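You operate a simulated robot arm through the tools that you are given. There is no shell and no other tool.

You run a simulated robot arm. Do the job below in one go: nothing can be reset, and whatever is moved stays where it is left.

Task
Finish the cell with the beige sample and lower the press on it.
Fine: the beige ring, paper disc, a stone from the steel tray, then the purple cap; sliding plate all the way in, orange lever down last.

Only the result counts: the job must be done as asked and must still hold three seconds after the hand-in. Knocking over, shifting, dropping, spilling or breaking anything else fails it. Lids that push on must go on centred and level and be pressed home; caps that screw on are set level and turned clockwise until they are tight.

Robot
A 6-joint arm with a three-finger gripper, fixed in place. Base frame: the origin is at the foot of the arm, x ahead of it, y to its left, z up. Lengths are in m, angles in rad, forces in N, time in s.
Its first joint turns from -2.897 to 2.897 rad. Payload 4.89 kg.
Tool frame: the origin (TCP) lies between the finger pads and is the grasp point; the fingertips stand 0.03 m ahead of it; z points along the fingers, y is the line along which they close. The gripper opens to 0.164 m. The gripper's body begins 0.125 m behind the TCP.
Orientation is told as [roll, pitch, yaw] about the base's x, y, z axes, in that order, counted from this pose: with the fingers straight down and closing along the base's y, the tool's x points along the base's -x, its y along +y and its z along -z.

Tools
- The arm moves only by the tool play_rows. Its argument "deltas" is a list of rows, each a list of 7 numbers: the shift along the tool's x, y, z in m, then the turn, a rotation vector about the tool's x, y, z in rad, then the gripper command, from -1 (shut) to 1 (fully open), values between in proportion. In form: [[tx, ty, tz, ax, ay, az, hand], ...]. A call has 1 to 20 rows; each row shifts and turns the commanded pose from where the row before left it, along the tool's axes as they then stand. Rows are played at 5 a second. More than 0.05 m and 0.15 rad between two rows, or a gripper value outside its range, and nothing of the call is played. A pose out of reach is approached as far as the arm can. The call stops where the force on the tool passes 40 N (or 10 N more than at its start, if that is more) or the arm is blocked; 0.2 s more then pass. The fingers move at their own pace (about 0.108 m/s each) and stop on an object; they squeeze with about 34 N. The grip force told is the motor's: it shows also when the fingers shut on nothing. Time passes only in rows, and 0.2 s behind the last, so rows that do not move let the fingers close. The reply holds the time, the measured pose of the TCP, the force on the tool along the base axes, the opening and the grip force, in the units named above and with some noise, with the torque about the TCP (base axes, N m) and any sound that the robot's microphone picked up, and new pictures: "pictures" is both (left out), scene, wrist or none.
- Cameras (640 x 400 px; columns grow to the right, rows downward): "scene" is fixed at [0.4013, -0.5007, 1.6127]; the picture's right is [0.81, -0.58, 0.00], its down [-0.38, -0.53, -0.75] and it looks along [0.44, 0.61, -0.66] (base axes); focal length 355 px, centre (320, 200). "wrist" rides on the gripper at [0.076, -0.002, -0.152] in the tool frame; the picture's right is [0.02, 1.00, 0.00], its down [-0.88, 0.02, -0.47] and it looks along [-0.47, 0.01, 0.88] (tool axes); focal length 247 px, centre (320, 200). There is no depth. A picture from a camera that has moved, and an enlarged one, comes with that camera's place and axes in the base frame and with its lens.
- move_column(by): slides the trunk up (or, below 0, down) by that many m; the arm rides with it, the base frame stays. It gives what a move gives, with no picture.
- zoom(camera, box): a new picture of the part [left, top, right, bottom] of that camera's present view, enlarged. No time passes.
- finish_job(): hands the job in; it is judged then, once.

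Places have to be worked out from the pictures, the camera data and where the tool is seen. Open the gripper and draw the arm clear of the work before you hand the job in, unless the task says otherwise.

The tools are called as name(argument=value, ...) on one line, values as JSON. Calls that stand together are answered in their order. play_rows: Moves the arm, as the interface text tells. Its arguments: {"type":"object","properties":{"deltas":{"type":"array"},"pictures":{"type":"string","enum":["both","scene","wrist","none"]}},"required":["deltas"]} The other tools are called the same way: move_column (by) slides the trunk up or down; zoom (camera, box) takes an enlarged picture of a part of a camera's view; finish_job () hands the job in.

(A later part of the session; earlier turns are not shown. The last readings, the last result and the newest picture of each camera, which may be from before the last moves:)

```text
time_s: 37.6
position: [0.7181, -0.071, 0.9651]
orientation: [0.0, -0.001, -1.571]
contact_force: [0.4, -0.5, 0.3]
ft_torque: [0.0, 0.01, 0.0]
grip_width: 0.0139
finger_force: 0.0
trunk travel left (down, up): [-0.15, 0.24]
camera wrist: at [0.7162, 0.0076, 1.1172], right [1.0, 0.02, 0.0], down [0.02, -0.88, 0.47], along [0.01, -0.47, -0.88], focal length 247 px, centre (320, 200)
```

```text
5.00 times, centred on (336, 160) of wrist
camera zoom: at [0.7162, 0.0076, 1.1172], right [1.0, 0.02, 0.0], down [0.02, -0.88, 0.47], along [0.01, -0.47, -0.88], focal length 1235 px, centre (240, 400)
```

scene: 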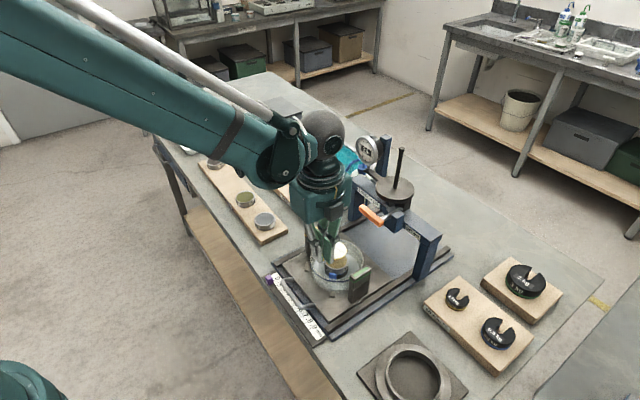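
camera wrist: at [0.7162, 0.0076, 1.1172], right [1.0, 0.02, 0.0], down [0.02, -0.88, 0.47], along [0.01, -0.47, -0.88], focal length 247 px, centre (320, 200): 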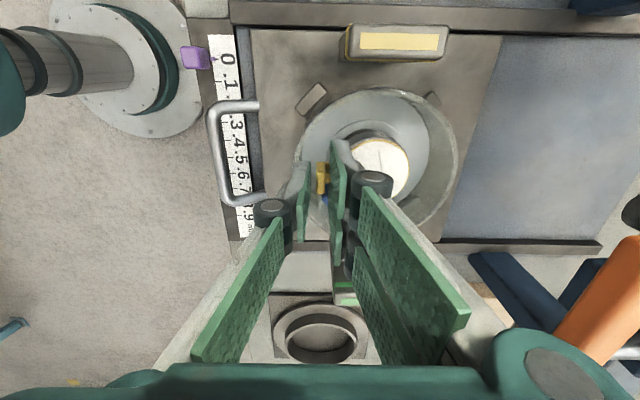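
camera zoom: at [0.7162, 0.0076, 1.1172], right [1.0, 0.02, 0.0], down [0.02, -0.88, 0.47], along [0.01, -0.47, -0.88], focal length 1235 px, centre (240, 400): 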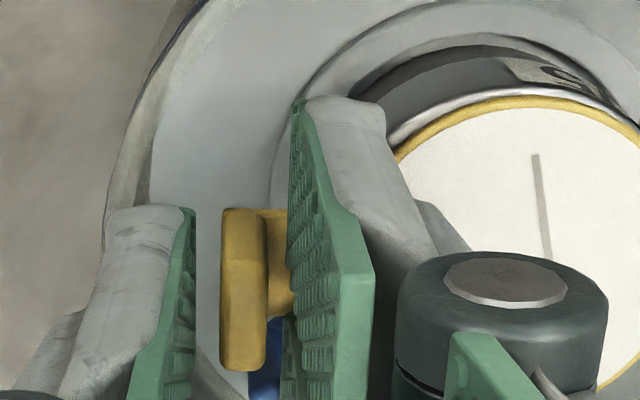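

The fin is free on both sides and the disc stayed put. I raise straight up.

play_rows(deltas=[[0, 0, -0.01, 0, 0, 0, -0.83], [0, 0, -0.015, 0, 0, 0, -0.83], [0, 0, -0.03, 0, 0, 0, -0.83], [0, 0, -0.03, 0, 0, 0, -0.5], [0, 0, -0.03, 0, 0, 0, -0.2], [0, 0, 0, 0, 0, 0, -0.12], [0, 0, 0, 0, 0, 0, -0.12]])

zoom(camera="scene", box=[306, 235, 370, 275])

zoom(camera="wrist", box=[280, 90, 408, 170])

```text
time_s: 39.2
position: [0.7168, -0.0695, 1.0791]
orientation: [0.004, 0.0, -1.573]
contact_force: [-0.3, 0.3, 0.7]
ft_torque: [0.0, -0.03, -0.01]
grip_width: 0.0721
finger_force: 0.1
trunk travel left (down, up): [-0.15, 0.24]
camera wrist: at [0.7155, 0.0081, 1.232], right [1.0, 0.02, 0.0], down [0.02, -0.88, 0.47], along [0.01, -0.47, -0.88], focal length 247 px, centre (320, 200)
```

scene: 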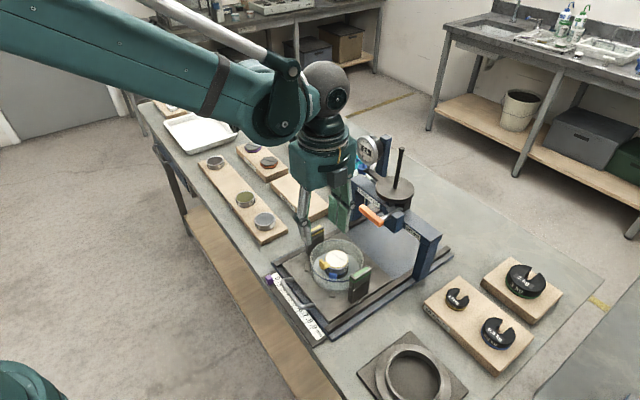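
wrist: 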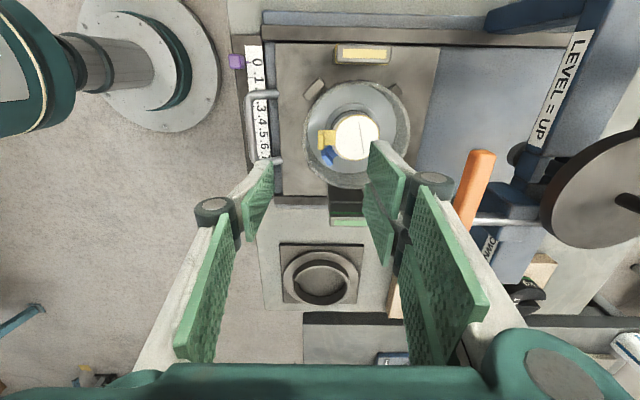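

```text
10.00 times, centred on (338, 255) of scene
camera zoom: at [0.4013, -0.5007, 1.6127], right [0.81, -0.58, 0.0], down [-0.38, -0.53, -0.75], along [0.44, 0.61, -0.66], focal length 3549 px, centre (140, -350)
```

zoom: 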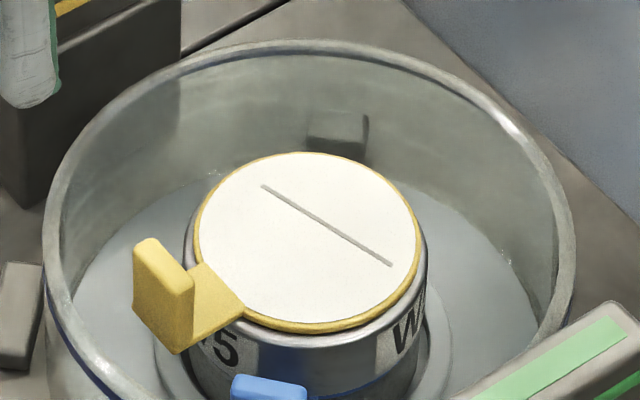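

```text
5.00 times, centred on (344, 130) of wrist
camera zoom: at [0.7155, 0.0081, 1.232], right [1.0, 0.02, 0.0], down [0.02, -0.88, 0.47], along [0.01, -0.47, -0.88], focal length 1235 px, centre (200, 550)
```

zoom: 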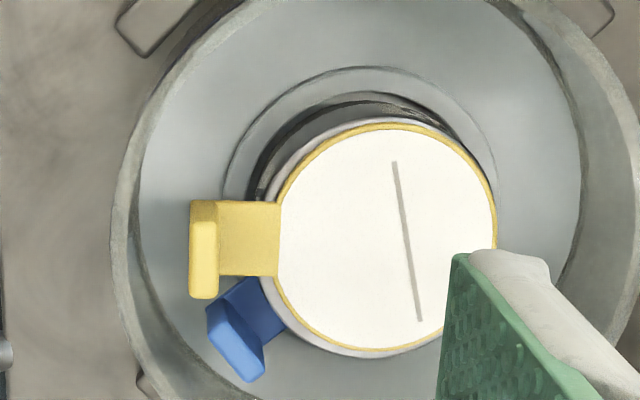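

The paper is nicely concentric on the ring. Next the stone: I turn the gripper back to yaw 0 while rising, then move toward the soak tray to test the reach there.

play_rows(deltas=[[0, 0, -0.004, 0, 0, -0.1428, -0.12], [0, 0, -0.004, 0, 0, -0.1428, -0.12], [0, 0, -0.004, 0, 0, -0.1428, -0.12], [0, 0, -0.004, 0, 0, -0.1428, -0.12], [0, 0, -0.004, 0, 0, -0.1428, -0.12], [0, 0, -0.004, 0, 0, -0.1428, -0.12], [0, 0, -0.004, 0, 0, -0.1428, -0.12], [0, 0, -0.004, 0, 0, -0.1428, -0.12], [0, 0, -0.004, 0, 0, -0.1428, -0.12], [0, 0, -0.004, 0, 0, -0.1428, -0.12], [0, 0, -0.004, 0, 0, -0.1428, -0.12], [-0.018, 0.033, -0.004, 0, 0, 0, -0.12], [-0.018, 0.033, -0.004, 0, 0, 0, -0.12], [-0.018, 0.033, 0, 0, 0, 0, -0.12], [-0.018, 0.033, 0, 0, 0, 0, -0.12], [-0.018, 0.033, 0, 0, 0, 0, -0.12], [-0.018, 0.033, 0, 0, 0, 0, -0.12], [-0.018, 0.033, 0, 0, 0, 0, -0.12], [-0.018, 0.033, 0, 0, 0, 0, -0.12], [-0.018, 0.033, 0, 0, 0, 0, -0.12]])

```text
time_s: 43.4
position: [0.8796, 0.2273, 1.1337]
orientation: [0.002, -0.001, -0.002]
contact_force: [-0.1, -1.3, 0.9]
ft_torque: [0.16, -0.09, 0.03]
grip_width: 0.0723
finger_force: 0.0
trunk travel left (down, up): [-0.15, 0.24]
camera wrist: at [0.8046, 0.2274, 1.2852], right [-0.02, 1.0, 0.0], down [0.88, 0.02, 0.47], along [0.47, 0.01, -0.88], focal length 247 px, centre (320, 200)
```

scene: 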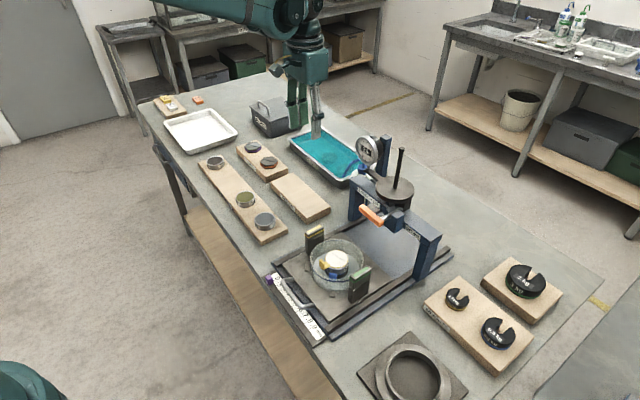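
wrist: 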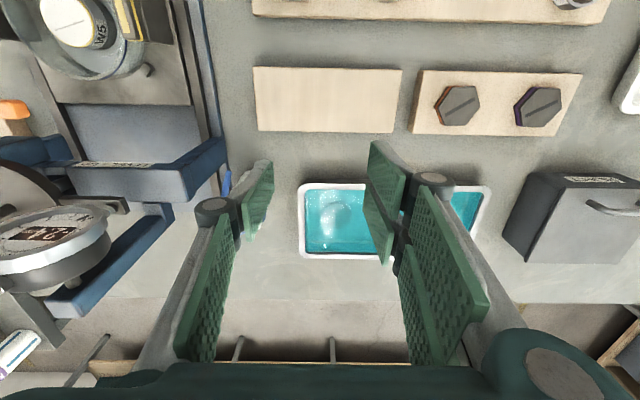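

The stone nearer the press shows at about (1.06, 0.262). I test how far the arm reaches with the tool vertical, staying high.

play_rows(deltas=[[-0.02, 0.007, 0, 0, 0, 0, -0.12], [-0.02, 0.007, 0, 0, 0, 0, -0.12], [-0.02, 0.007, 0, 0, 0, 0, -0.12], [-0.02, 0.007, 0, 0, 0, 0, -0.12], [-0.02, 0.007, 0, 0, 0, 0, -0.12], [-0.02, 0, 0, 0, 0, 0, -0.12], [-0.02, 0, 0, 0, 0, 0, -0.12], [-0.02, 0, 0, 0, 0, 0, -0.12], [-0.02, 0, 0, 0, 0, 0, -0.12], [0, 0, 0, 0, 0, 0, -0.12], [0, 0, 0, 0, 0, 0, -0.12]])

zoom(camera="wrist", box=[220, 100, 420, 225])

```text
time_s: 45.8
position: [1.0591, 0.2607, 1.1337]
orientation: [0.001, -0.001, -0.001]
contact_force: [-0.2, -0.6, 0.0]
ft_torque: [-0.04, 0.07, 0.05]
grip_width: 0.072
finger_force: 0.0
trunk travel left (down, up): [-0.15, 0.24]
camera wrist: at [0.9841, 0.2604, 1.2855], right [-0.02, 1.0, 0.0], down [0.88, 0.02, 0.47], along [0.47, 0.01, -0.88], focal length 247 px, centre (320, 200)
```

scene: 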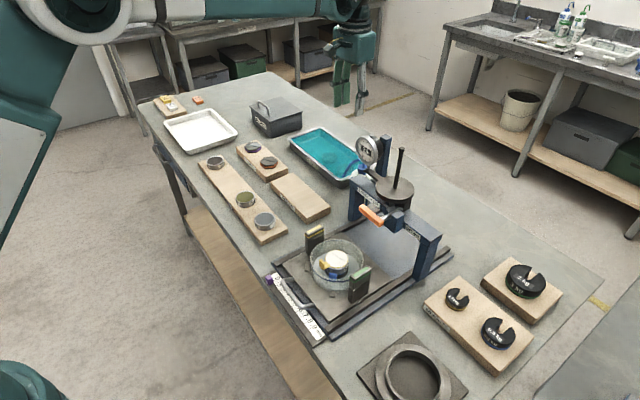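
wrist: 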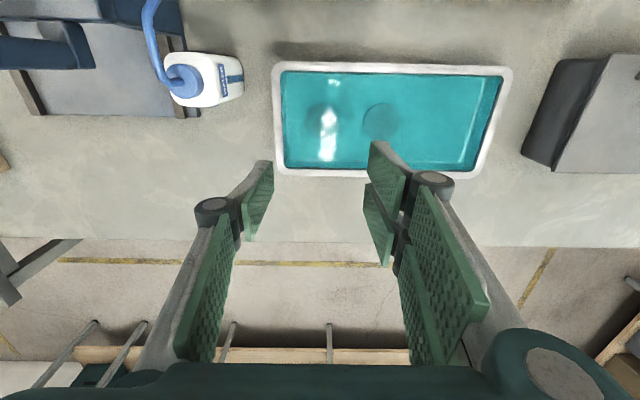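

```text
3.20 times, centred on (320, 162) of wrist
camera zoom: at [0.9841, 0.2604, 1.2855], right [-0.02, 1.0, 0.0], down [0.88, 0.02, 0.47], along [0.47, 0.01, -0.88], focal length 790 px, centre (320, 320)
```

zoom: 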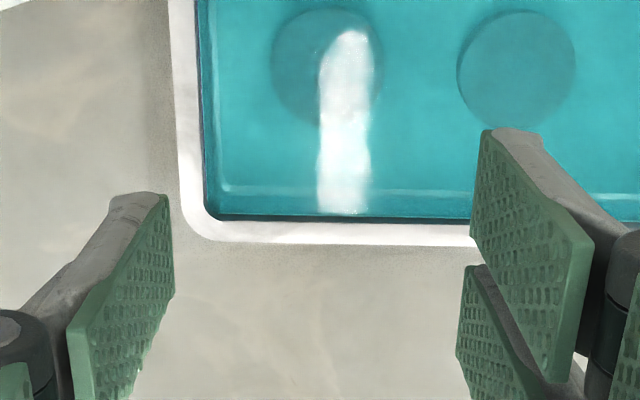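

The arm reaches (1.06, 0.26) with the tool vertical at z≈1.13; the reach only shrinks lower down, so lowering the trunk should give the reach at tray level. Stone 1 centres at about (1.059, 0.265); I lower the trunk 0.15 m (fingertips would end at about 0.954, above the tray rim at ~0.89).

move_column(by=-0.15)

```text
time_s: 47.6
position: [1.0597, 0.2612, 0.9839]
orientation: [0.001, -0.002, 0.0]
contact_force: [0.2, -0.2, -0.4]
ft_torque: [0.02, 0.03, 0.0]
grip_width: 0.0718
finger_force: 0.2
trunk travel left (down, up): [0.0, 0.39]
```

I look at the stone from here in the wrist and scene views.

zoom(camera="wrist", box=[220, 80, 420, 205])

zoom(camera="scene", box=[270, 90, 398, 190])

```text
3.20 times, centred on (320, 142) of wrist
camera zoom: at [0.9837, 0.2605, 1.1358], right [-0.02, 1.0, 0.0], down [0.88, 0.02, 0.47], along [0.47, 0.01, -0.88], focal length 790 px, centre (320, 384)
```

zoom: 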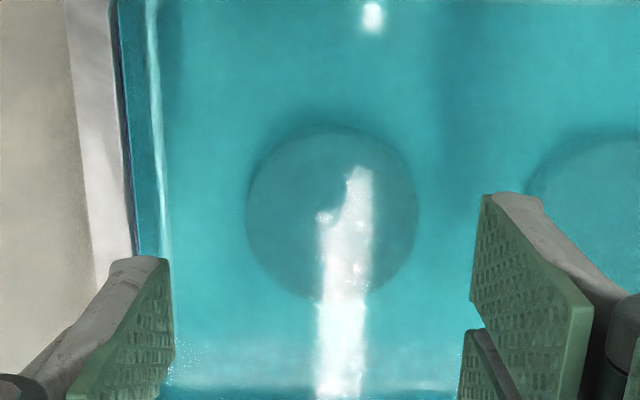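

```text
4.00 times, centred on (334, 140) of scene
camera zoom: at [0.4013, -0.5007, 1.6127], right [0.81, -0.58, 0.0], down [-0.38, -0.53, -0.75], along [0.44, 0.61, -0.66], focal length 1420 px, centre (264, 440)
```

zoom: 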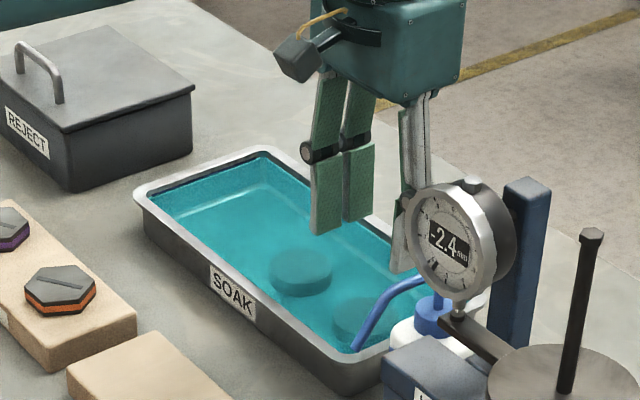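

The stone's centre is (1.060, 0.266), its top at z≈0.868, diameter ≈58 mm; walls are clear of both fingers. I align and descend in steps, checking the reach and forces.

play_rows(deltas=[[0, 0.005, 0.01, 0, 0, 0, -0.12], [0, 0, 0.02, 0, 0, 0, -0.12], [0, 0, 0.02, 0, 0, 0, -0.12], [0, 0, 0.015, 0, 0, 0, -0.12], [0, 0, 0, 0, 0, 0, -0.12], [0, 0, 0, 0, 0, 0, -0.12]])

zoom(camera="wrist", box=[220, 100, 420, 225])

zoom(camera="scene", box=[290, 120, 386, 180])

```text
time_s: 49.0
position: [1.0599, 0.2657, 0.9186]
orientation: [0.001, -0.003, 0.0]
contact_force: [0.3, -0.1, 0.2]
ft_torque: [-0.01, 0.04, 0.01]
grip_width: 0.072
finger_force: 0.0
trunk travel left (down, up): [0.0, 0.39]
camera wrist: at [0.9847, 0.2656, 1.0703], right [-0.02, 1.0, 0.0], down [0.88, 0.02, 0.47], along [0.47, 0.01, -0.88], focal length 247 px, centre (320, 200)
```

scene: 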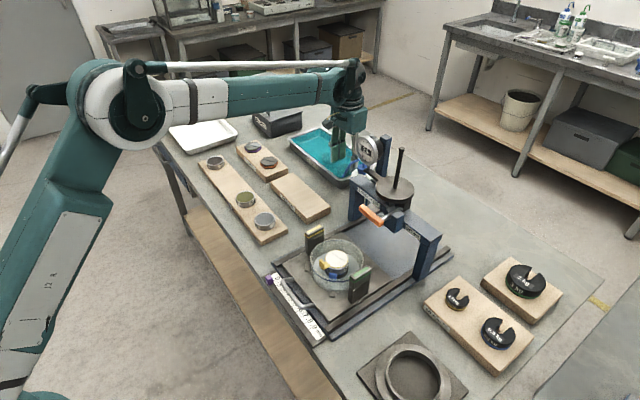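
wrist: 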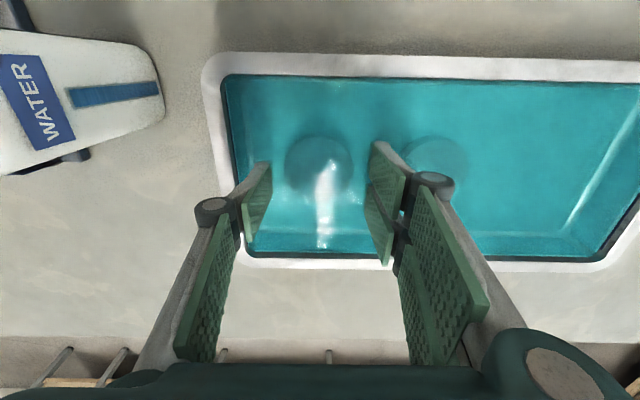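

```text
3.20 times, centred on (320, 162) of wrist
camera zoom: at [0.9847, 0.2656, 1.0703], right [-0.02, 1.0, 0.0], down [0.88, 0.02, 0.47], along [0.47, 0.01, -0.88], focal length 790 px, centre (320, 320)
```

zoom: 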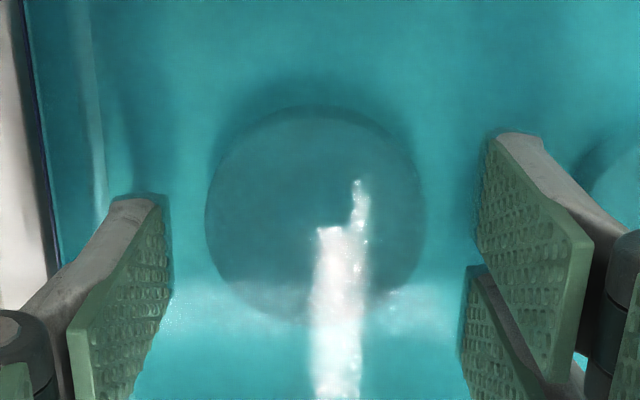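

```text
6.67 times, centred on (338, 150) of scene
camera zoom: at [0.4013, -0.5007, 1.6127], right [0.81, -0.58, 0.0], down [-0.38, -0.53, -0.75], along [0.44, 0.61, -0.66], focal length 2366 px, centre (200, 533)
```

zoom: 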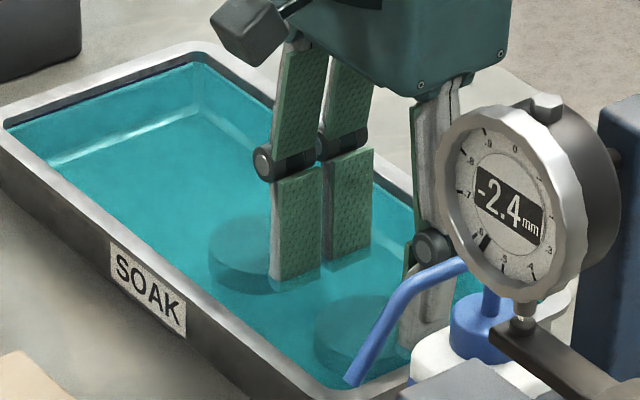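

Still on target at (1.060, 0.266) with no contact. I continue down carefully in small steps.

play_rows(deltas=[[0, 0, 0.01, 0, 0, 0, -0.12], [0, 0, 0.008, 0, 0, 0, -0.12], [0, 0, 0.004, 0, 0, 0, -0.12], [0, 0, 0.003, 0, 0, 0, -0.12], [0, 0, 0, 0, 0, 0, -0.12]], pictures="wrist")

zoom(camera="scene", box=[290, 120, 386, 180])

zoom(camera="wrist", box=[220, 120, 420, 245])

```text
time_s: 50.2
position: [1.061, 0.2667, 0.8946]
orientation: [-0.001, -0.002, -0.001]
contact_force: [0.2, -0.1, 0.8]
ft_torque: [-0.04, 0.02, -0.04]
grip_width: 0.0722
finger_force: 0.1
trunk travel left (down, up): [0.0, 0.39]
camera wrist: at [0.9846, 0.2655, 1.0458], right [-0.02, 1.0, 0.0], down [0.88, 0.02, 0.47], along [0.47, 0.01, -0.88], focal length 247 px, centre (320, 200)
```

wrist: 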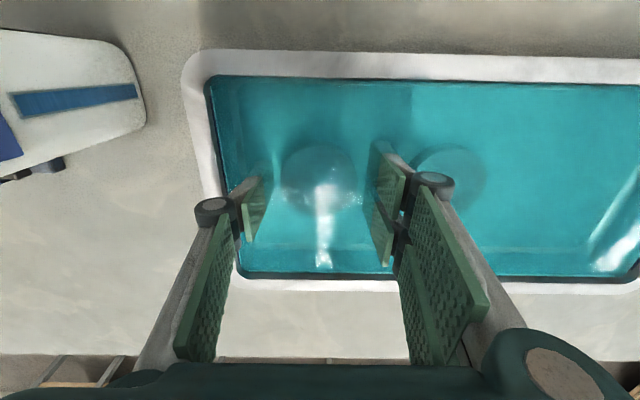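

```text
6.67 times, centred on (338, 150) of scene
camera zoom: at [0.4013, -0.5007, 1.6127], right [0.81, -0.58, 0.0], down [-0.38, -0.53, -0.75], along [0.44, 0.61, -0.66], focal length 2366 px, centre (200, 533)
```

zoom: 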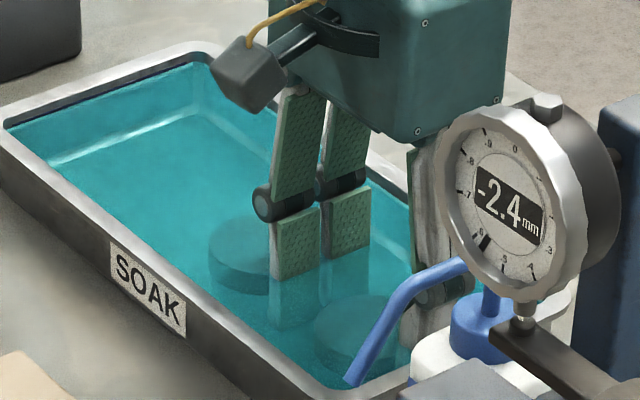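

```text
3.20 times, centred on (320, 182) of wrist
camera zoom: at [0.9846, 0.2655, 1.0458], right [-0.02, 1.0, 0.0], down [0.88, 0.02, 0.47], along [0.47, 0.01, -0.88], focal length 790 px, centre (320, 256)
```

zoom: 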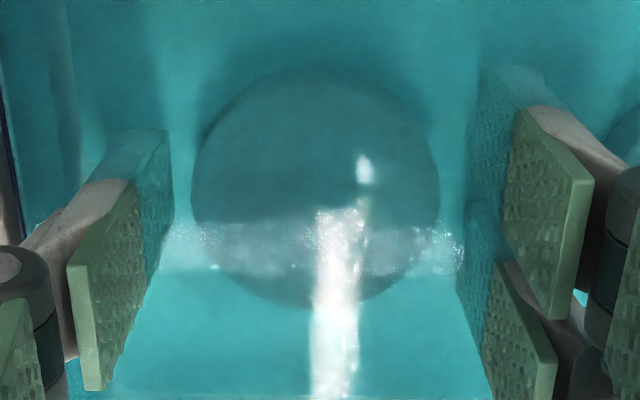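

Fingers are in the water on both sides of the stone without contact. I go a further 7 mm down in 2 mm steps.

play_rows(deltas=[[0.001, 0, 0.002, 0, 0, 0, -0.12], [0, 0, 0.002, 0, 0, 0, -0.12], [0, 0, 0.002, 0, 0, 0, -0.12], [0, 0, 0.001, 0, 0, 0, -0.12], [0, 0, 0, 0, 0, 0, -0.12]], pictures="none")

zoom(camera="scene", box=[300, 135, 364, 175])

zoom(camera="wrist", box=[240, 120, 400, 220])

```text
time_s: 50.8
position: [1.0597, 0.2657, 0.8945]
orientation: [0.002, -0.006, -0.001]
contact_force: [3.1, 2.4, 33.7]
ft_torque: [-0.04, 0.44, -0.14]
grip_width: 0.0564
finger_force: 44.1
trunk travel left (down, up): [0.0, 0.39]
stopped in row 2: the force on the tool passed its limit at 53 N (the readings are from after the stop); the commanded pose is now the measured one
```

```text
10.00 times, centred on (332, 155) of scene
camera zoom: at [0.4013, -0.5007, 1.6127], right [0.81, -0.58, 0.0], down [-0.38, -0.53, -0.75], along [0.44, 0.61, -0.66], focal length 3549 px, centre (200, 650)
```

zoom: 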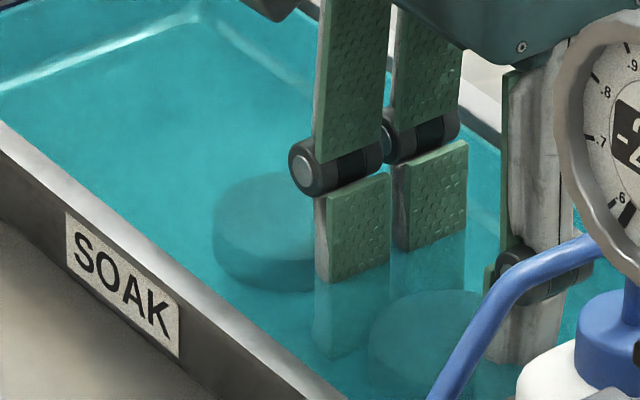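

```text
4.00 times, centred on (320, 170) of wrist
camera zoom: at [0.9827, 0.2654, 1.0464], right [-0.02, 1.0, 0.0], down [0.88, 0.02, 0.48], along [0.48, 0.01, -0.88], focal length 988 px, centre (320, 320)
```

zoom: 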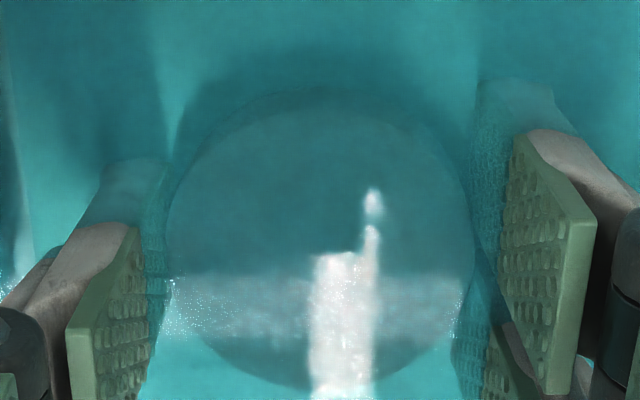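

The fingertips touched the tray floor (so the floor is at about 0.863) and stopped safely; the stone appears untouched in place. I back off 3 mm, check, then close.

play_rows(deltas=[[0, 0, -0.002, 0, 0, 0, -0.12], [0, 0, -0.001, 0, 0, 0, -0.12], [0, 0, 0, 0, 0, 0, -0.12]], pictures="none")

zoom(camera="wrist", box=[240, 120, 400, 220])

```text
time_s: 51.6
position: [1.0605, 0.265, 0.8938]
orientation: [0.003, -0.005, -0.002]
contact_force: [0.3, 0.4, 0.0]
ft_torque: [0.0, -0.01, -0.01]
grip_width: 0.072
finger_force: 0.0
trunk travel left (down, up): [0.0, 0.39]
```

```text
4.00 times, centred on (320, 170) of wrist
camera zoom: at [0.9843, 0.2653, 1.046], right [-0.02, 1.0, 0.0], down [0.88, 0.02, 0.48], along [0.48, 0.01, -0.88], focal length 988 px, centre (320, 320)
```

zoom: 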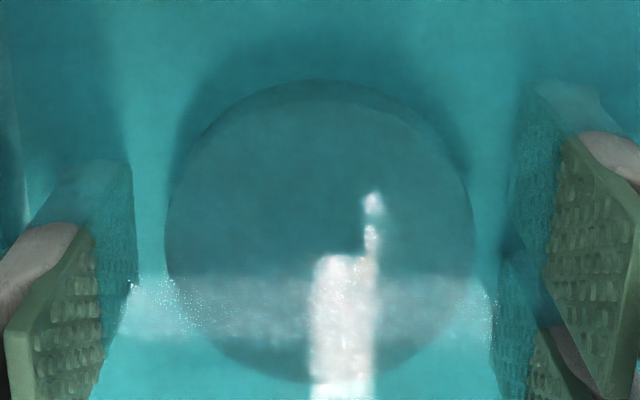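

No load now; the stone is centred between the fingers, whose tips are just above the floor. I close on it.

play_rows(deltas=[[0, 0, -0.001, 0, 0, 0, -0.12], [0, 0, 0, 0, 0, 0, -0.5], [0, 0, 0, 0, 0, 0, -1], [0, 0, 0, 0, 0, 0, -1], [0, 0, 0, 0, 0, 0, -1]], pictures="none")

zoom(camera="wrist", box=[240, 120, 400, 220])

```text
time_s: 52.8
position: [1.06, 0.2666, 0.8955]
orientation: [0.003, -0.003, -0.002]
contact_force: [-0.5, 0.4, 0.0]
ft_torque: [-0.01, -0.02, 0.0]
grip_width: 0.0558
finger_force: 34.1
trunk travel left (down, up): [0.0, 0.39]
```

```text
4.00 times, centred on (320, 170) of wrist
camera zoom: at [0.9842, 0.2654, 1.047], right [-0.02, 1.0, 0.0], down [0.88, 0.02, 0.48], along [0.48, 0.01, -0.88], focal length 988 px, centre (320, 320)
```

zoom: 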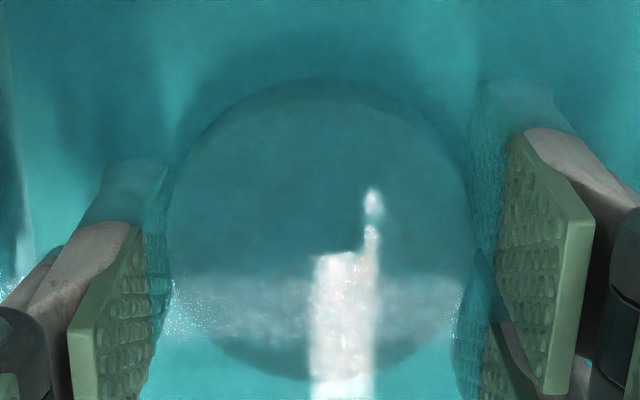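

Gripped at 55.8 mm, which means the stone's centre is really at x≈1.055, i.e. about 5 mm off the pad centre. I open, shift 4.5 mm toward the base and re-grip it centred.

play_rows(deltas=[[0, 0, 0, 0, 0, 0, -0.2], [0, 0, 0, 0, 0, 0, -0.12], [0.0045, 0, 0, 0, 0.003, 0, -0.12], [0, 0, 0, 0, 0, 0, -0.12], [0, 0, 0, 0, 0, 0, -0.5], [0, 0, 0, 0, 0, 0, -1], [0, 0, 0, 0, 0, 0, -1], [0, 0, 0, 0, 0, 0, -1]], pictures="none")

zoom(camera="wrist", box=[240, 120, 400, 220])

```text
time_s: 54.6
position: [1.0555, 0.2648, 0.896]
orientation: [0.0, -0.001, -0.002]
contact_force: [-0.6, 0.2, 0.1]
ft_torque: [0.0, 0.0, -0.03]
grip_width: 0.0556
finger_force: 33.8
trunk travel left (down, up): [0.0, 0.39]
```

```text
4.00 times, centred on (320, 170) of wrist
camera zoom: at [0.98, 0.2655, 1.0476], right [-0.02, 1.0, 0.0], down [0.88, 0.02, 0.47], along [0.47, 0.01, -0.88], focal length 988 px, centre (320, 320)
```

zoom: 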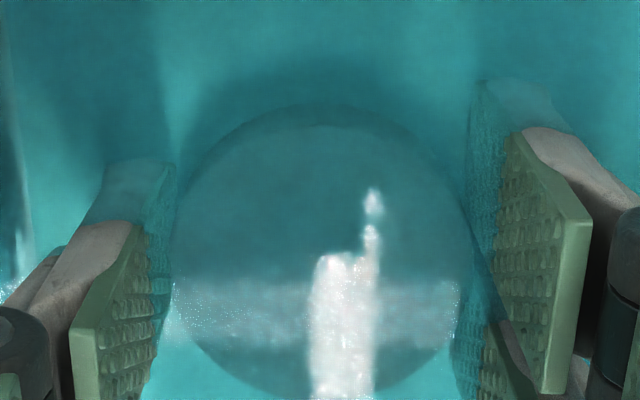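

Re-gripped, centred within about 2 mm. I lift it straight out of the tray, then raise the trunk back by 0.15 m.

play_rows(deltas=[[0, 0, -0.005, 0, 0, 0, -1], [0, 0, -0.01, 0, 0, 0, -1], [0, 0, -0.015, 0, 0, 0, -1], [0, 0, -0.02, 0, 0, 0, -1], [0, 0, -0.02, 0, 0, 0, -1], [0, 0, 0, 0, 0, 0, -1], [0, 0, 0, 0, 0, 0, -1]])

```text
time_s: 56.2
position: [1.0556, 0.2651, 0.9663]
orientation: [0.002, -0.001, -0.001]
contact_force: [-1.0, 0.4, -0.5]
ft_torque: [0.0, 0.01, 0.01]
grip_width: 0.0551
finger_force: 34.0
trunk travel left (down, up): [0.0, 0.39]
camera wrist: at [0.98, 0.2655, 1.119], right [-0.02, 1.0, 0.0], down [0.88, 0.02, 0.47], along [0.47, 0.01, -0.88], focal length 247 px, centre (320, 200)
```

scene: 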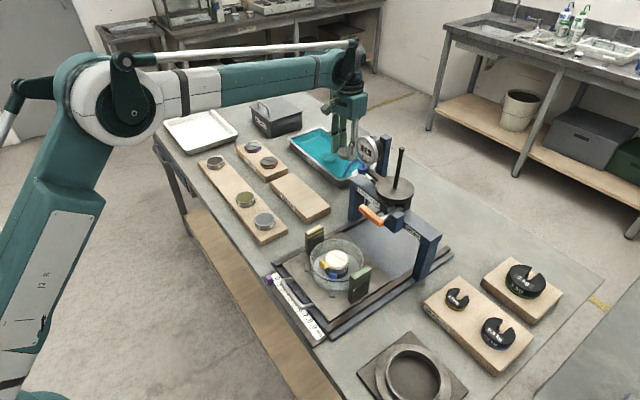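
wrist: 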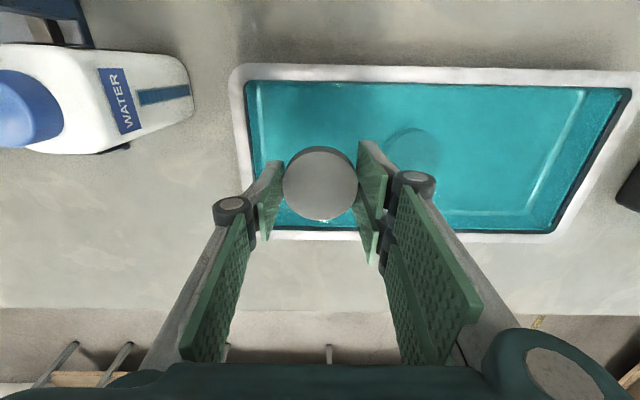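

The stone is out of the water, level in the grip. I raise the trunk and zoom to measure how it sits in the fingers.

move_column(by=0.15)

zoom(camera="wrist", box=[256, 130, 384, 230])

zoom(camera="scene", box=[290, 60, 400, 140])

```text
time_s: 57.9
position: [1.0563, 0.2658, 1.1153]
orientation: [0.002, -0.001, -0.003]
contact_force: [0.2, 1.6, -1.4]
ft_torque: [0.01, 0.01, -0.05]
grip_width: 0.0554
finger_force: 34.0
trunk travel left (down, up): [-0.15, 0.24]
```

```text
4.00 times, centred on (320, 180) of wrist
camera zoom: at [0.9801, 0.2655, 1.2686], right [-0.02, 1.0, 0.0], down [0.88, 0.02, 0.47], along [0.47, 0.01, -0.88], focal length 988 px, centre (320, 280)
```

zoom: 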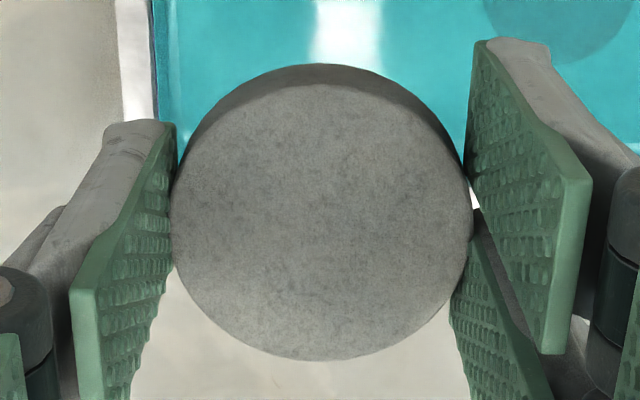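

```text
5.00 times, centred on (345, 100) of scene
camera zoom: at [0.4013, -0.5007, 1.6127], right [0.81, -0.58, 0.0], down [-0.38, -0.53, -0.75], along [0.44, 0.61, -0.66], focal length 1774 px, centre (195, 700)
```

zoom: 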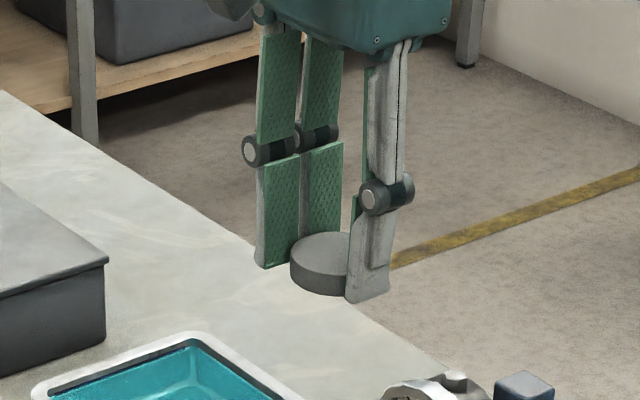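

The stone sits centred on the TCP (top 15 mm, bottom ≈33 mm below it). I carry it back over the blocks, first toward the base, then sideways to above the cell, keeping well clear of the press.

play_rows(deltas=[[0.02, 0, 0, 0, 0, 0, -1], [0.035, 0, 0, 0, 0, 0, -1], [0.04, 0, 0, 0, 0, 0, -1], [0.04, 0, 0, 0, 0, 0, -1], [0.04, 0, 0, 0, 0, 0, -1], [0.04, 0, 0, 0, 0, 0, -1], [0.04, 0, 0, 0, 0, 0, -1], [0.03, 0, 0, 0, 0, 0, -1], [0.013, -0.02, 0, 0, 0, 0, -1], [0, -0.035, 0, 0, 0, 0, -1], [0, -0.04, 0, 0, 0, 0, -1], [0, -0.04, 0, 0, 0, 0, -1], [0, -0.04, 0, 0, 0, 0, -1], [0, -0.04, 0, 0, 0, 0, -1], [0, -0.04, 0, 0, 0, 0, -1], [0, -0.04, 0, 0, 0, 0, -1], [0, -0.03, 0, 0, 0, 0, -1], [0, -0.01, 0.03, 0, 0, 0, -1], [0, 0, 0.03, 0, 0, 0, -1], [0, 0, 0, 0, 0, 0, -1]])

zoom(camera="wrist", box=[240, 90, 400, 190])

zoom(camera="scene", box=[290, 210, 390, 280])

```text
time_s: 62.1
position: [0.7576, -0.0702, 1.0552]
orientation: [0.0, -0.001, -0.001]
contact_force: [-0.4, -0.9, -1.3]
ft_torque: [0.03, 0.05, -0.01]
grip_width: 0.0555
finger_force: 34.0
trunk travel left (down, up): [-0.15, 0.24]
camera wrist: at [0.6825, -0.0697, 1.2073], right [-0.02, 1.0, 0.0], down [0.88, 0.02, 0.47], along [0.47, 0.01, -0.88], focal length 247 px, centre (320, 200)
```

scene: 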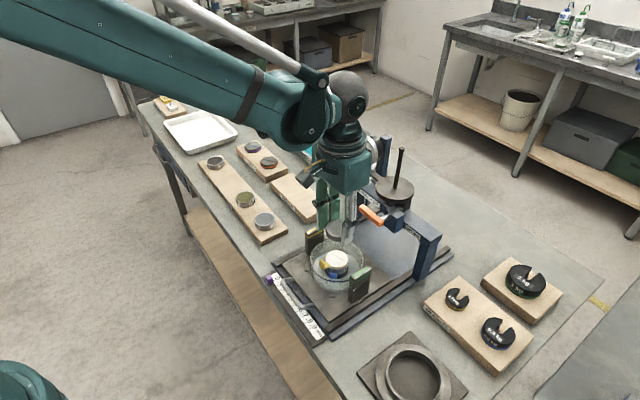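
wrist: 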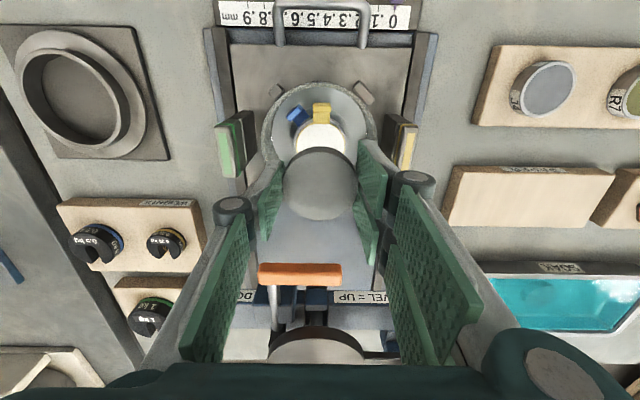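

```text
4.00 times, centred on (320, 140) of wrist
camera zoom: at [0.6825, -0.0697, 1.2073], right [-0.02, 1.0, 0.0], down [0.88, 0.02, 0.47], along [0.47, 0.01, -0.88], focal length 988 px, centre (320, 440)
```

zoom: 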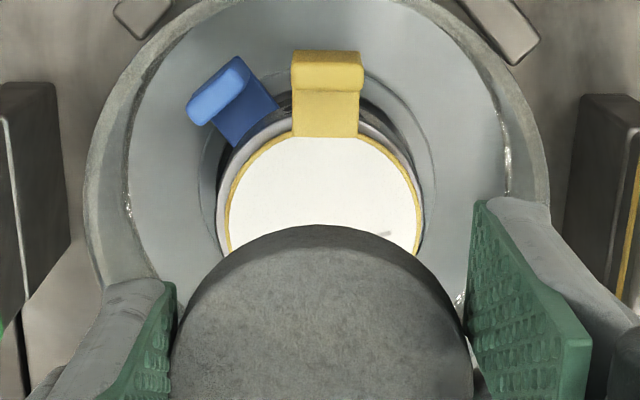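

```text
5.71 times, centred on (340, 245) of scene
camera zoom: at [0.4013, -0.5007, 1.6127], right [0.81, -0.58, 0.0], down [-0.38, -0.53, -0.75], along [0.44, 0.61, -0.66], focal length 2028 px, centre (206, -57)
```

zoom: 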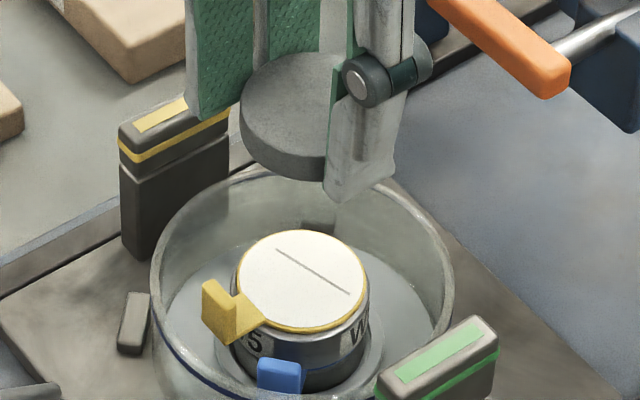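

The paper's centre is about 2–3 mm in +x and 1 mm in +y from the stone's centre. I correct and lower to z≈0.978 to re-check from close.

play_rows(deltas=[[-0.002, 0.001, 0.02, 0, 0, 0, -1], [0, 0, 0.02, 0, 0, 0, -1], [0, 0, 0.02, 0, 0, 0, -1], [0, 0, 0.015, 0, 0, 0, -1], [0, 0, 0, 0, 0, 0, -1], [0, 0, 0, 0, 0, 0, -1]])

zoom(camera="wrist", box=[240, 90, 400, 190])

zoom(camera="scene", box=[306, 230, 370, 270])

```text
time_s: 63.5
position: [0.7612, -0.0687, 0.9815]
orientation: [0.002, 0.0, -0.003]
contact_force: [0.9, -0.7, -0.6]
ft_torque: [-0.02, 0.03, -0.01]
grip_width: 0.0552
finger_force: 33.7
trunk travel left (down, up): [-0.15, 0.24]
camera wrist: at [0.6848, -0.0682, 1.1336], right [-0.02, 1.0, 0.0], down [0.88, 0.02, 0.47], along [0.47, 0.01, -0.88], focal length 247 px, centre (320, 200)
```

scene: 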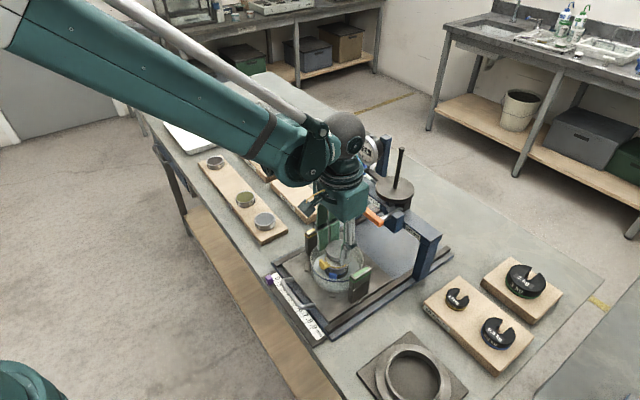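
wrist: 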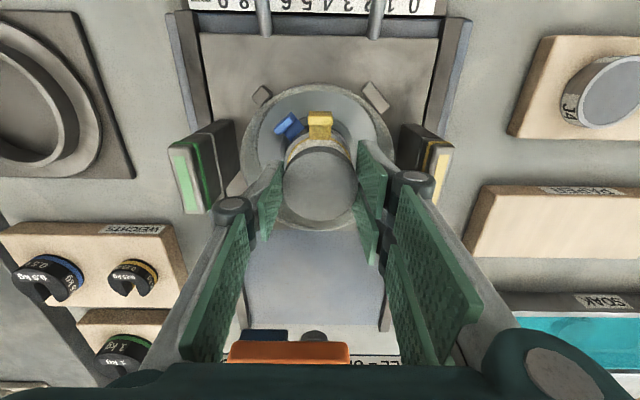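

```text
4.00 times, centred on (320, 140) of wrist
camera zoom: at [0.6848, -0.0682, 1.1336], right [-0.02, 1.0, 0.0], down [0.88, 0.02, 0.47], along [0.47, 0.01, -0.88], focal length 988 px, centre (320, 440)
```

zoom: 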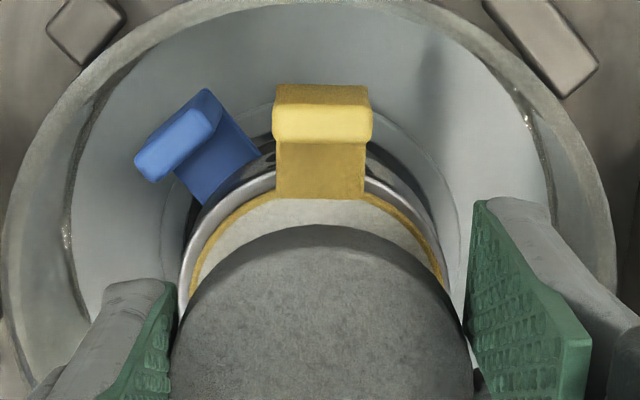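

```text
10.00 times, centred on (338, 250) of scene
camera zoom: at [0.4013, -0.5007, 1.6127], right [0.81, -0.58, 0.0], down [-0.38, -0.53, -0.75], along [0.44, 0.61, -0.66], focal length 3549 px, centre (140, -300)
```

zoom: 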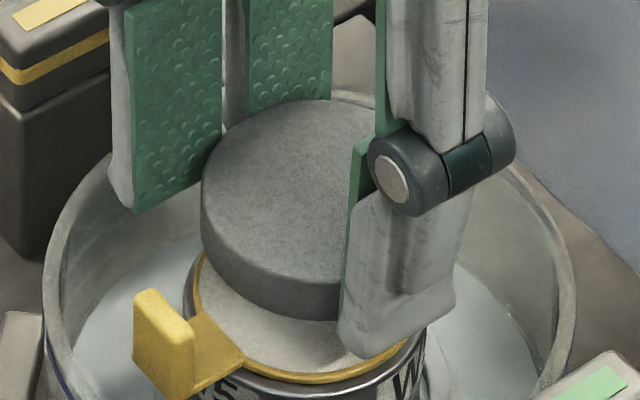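

The two views disagree only by about a millimetre either way, so I keep the position and lower to a few millimetres above the paper for a final check.

play_rows(deltas=[[0, 0, 0.006, 0, 0, 0, -1], [0, 0, 0.006, 0, 0, 0, -1], [0, 0, 0.004, 0, 0, 0, -1], [0, 0, 0, 0, 0, 0, -1]], pictures="none")

zoom(camera="wrist", box=[256, 100, 384, 180])

zoom(camera="scene", box=[306, 230, 370, 270])

```text
time_s: 64.5
position: [0.7608, -0.0672, 0.9659]
orientation: [0.001, 0.0, -0.002]
contact_force: [0.3, -0.2, -0.8]
ft_torque: [0.01, 0.0, -0.03]
grip_width: 0.0549
finger_force: 33.8
trunk travel left (down, up): [-0.15, 0.24]
```

```text
5.00 times, centred on (320, 140) of wrist
camera zoom: at [0.6842, -0.0675, 1.1177], right [-0.02, 1.0, 0.0], down [0.88, 0.02, 0.47], along [0.47, 0.01, -0.88], focal length 1235 px, centre (320, 500)
```

zoom: 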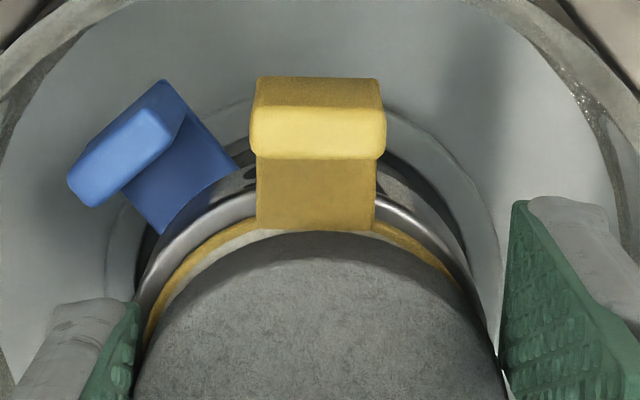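

```text
10.00 times, centred on (338, 250) of scene
camera zoom: at [0.4013, -0.5007, 1.6127], right [0.81, -0.58, 0.0], down [-0.38, -0.53, -0.75], along [0.44, 0.61, -0.66], focal length 3549 px, centre (140, -300)
```

zoom: 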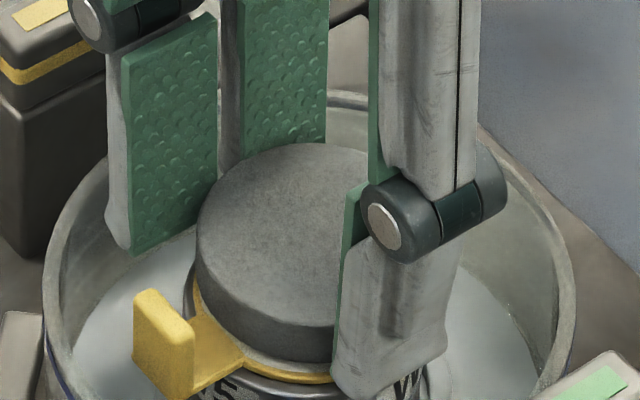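

Aligned to about 1 mm; I trim 0.8 mm in -y and go down to contact in 1 mm steps.

play_rows(deltas=[[0, -0.0008, 0.002, 0, 0, 0, -1], [0, 0, 0.002, 0, 0, 0, -1], [0, 0, 0.001, 0, 0, 0, -1], [0, 0, 0.001, 0, 0, 0, -1], [0, 0, 0, 0, 0, 0, -1]], pictures="none")

```text
time_s: 65.7
position: [0.7594, -0.0687, 0.9613]
orientation: [-0.001, -0.002, -0.001]
contact_force: [0.4, 2.5, 29.0]
ft_torque: [0.02, 0.16, -0.02]
grip_width: 0.0554
finger_force: 33.9
trunk travel left (down, up): [-0.15, 0.24]
```

Contact (29 N) at z≈0.961. I relieve 1 mm and inspect before opening.

play_rows(deltas=[[0, 0, -0.001, 0, 0, 0, -1], [0, 0, 0, 0, 0, 0, -1]], pictures="none")

zoom(camera="wrist", box=[256, 100, 384, 180])

zoom(camera="scene", box=[306, 230, 370, 270])

```text
time_s: 66.3
position: [0.7583, -0.0673, 0.9613]
orientation: [-0.001, -0.002, -0.002]
contact_force: [-1.0, -0.3, 19.2]
ft_torque: [0.09, 0.13, 0.0]
grip_width: 0.0551
finger_force: 34.3
trunk travel left (down, up): [-0.15, 0.24]
```

```text
5.00 times, centred on (320, 140) of wrist
camera zoom: at [0.6832, -0.0684, 1.1132], right [-0.02, 1.0, 0.0], down [0.88, 0.02, 0.47], along [0.47, 0.01, -0.88], focal length 1235 px, centre (320, 500)
```

zoom: 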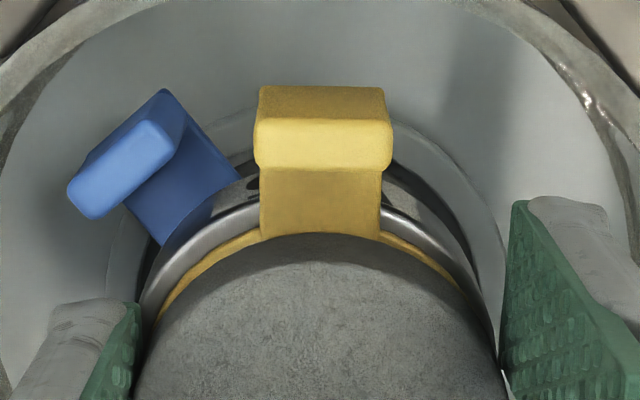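

```text
10.00 times, centred on (338, 250) of scene
camera zoom: at [0.4013, -0.5007, 1.6127], right [0.81, -0.58, 0.0], down [-0.38, -0.53, -0.75], along [0.44, 0.61, -0.66], focal length 3549 px, centre (140, -300)
```

zoom: 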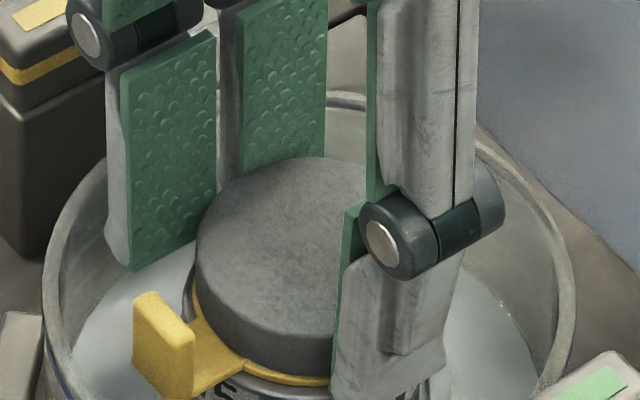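

The stone is seated squarely on the paper. I take off the remaining load and open to 0.07 m.

play_rows(deltas=[[0, 0, -0.0015, 0, 0, 0, -1], [0, 0, 0, 0, 0, 0, -0.3], [0, 0, 0, 0, 0, 0, -0.16], [0, 0, 0, 0, 0, 0, -0.16]], pictures="none")

zoom(camera="wrist", box=[240, 100, 400, 200])

zoom(camera="scene", box=[306, 230, 370, 270])

```text
time_s: 67.3
position: [0.7597, -0.0694, 0.9608]
orientation: [0.005, 0.001, -0.001]
contact_force: [1.1, -0.2, -0.9]
ft_torque: [-0.01, 0.0, -0.03]
grip_width: 0.0689
finger_force: 0.1
trunk travel left (down, up): [-0.15, 0.24]
```

```text
4.00 times, centred on (320, 150) of wrist
camera zoom: at [0.6837, -0.0686, 1.1138], right [-0.02, 1.0, 0.0], down [0.88, 0.02, 0.47], along [0.47, 0.01, -0.88], focal length 988 px, centre (320, 400)
```

zoom: 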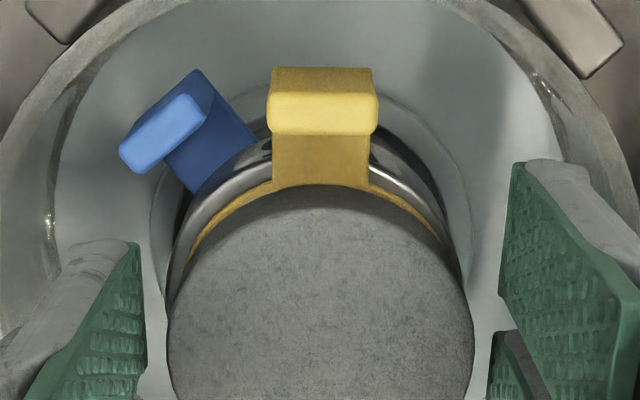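

```text
10.00 times, centred on (338, 250) of scene
camera zoom: at [0.4013, -0.5007, 1.6127], right [0.81, -0.58, 0.0], down [-0.38, -0.53, -0.75], along [0.44, 0.61, -0.66], focal length 3549 px, centre (140, -300)
```

zoom: 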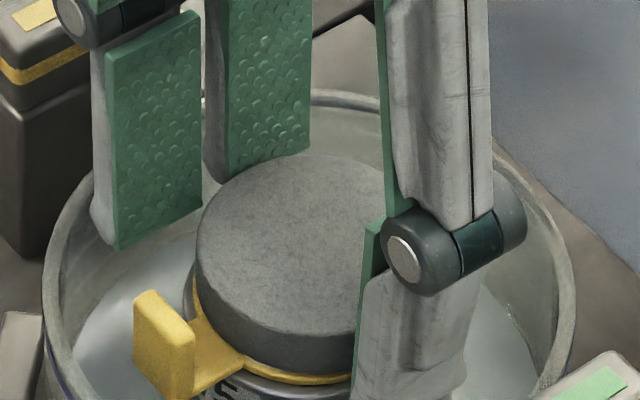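

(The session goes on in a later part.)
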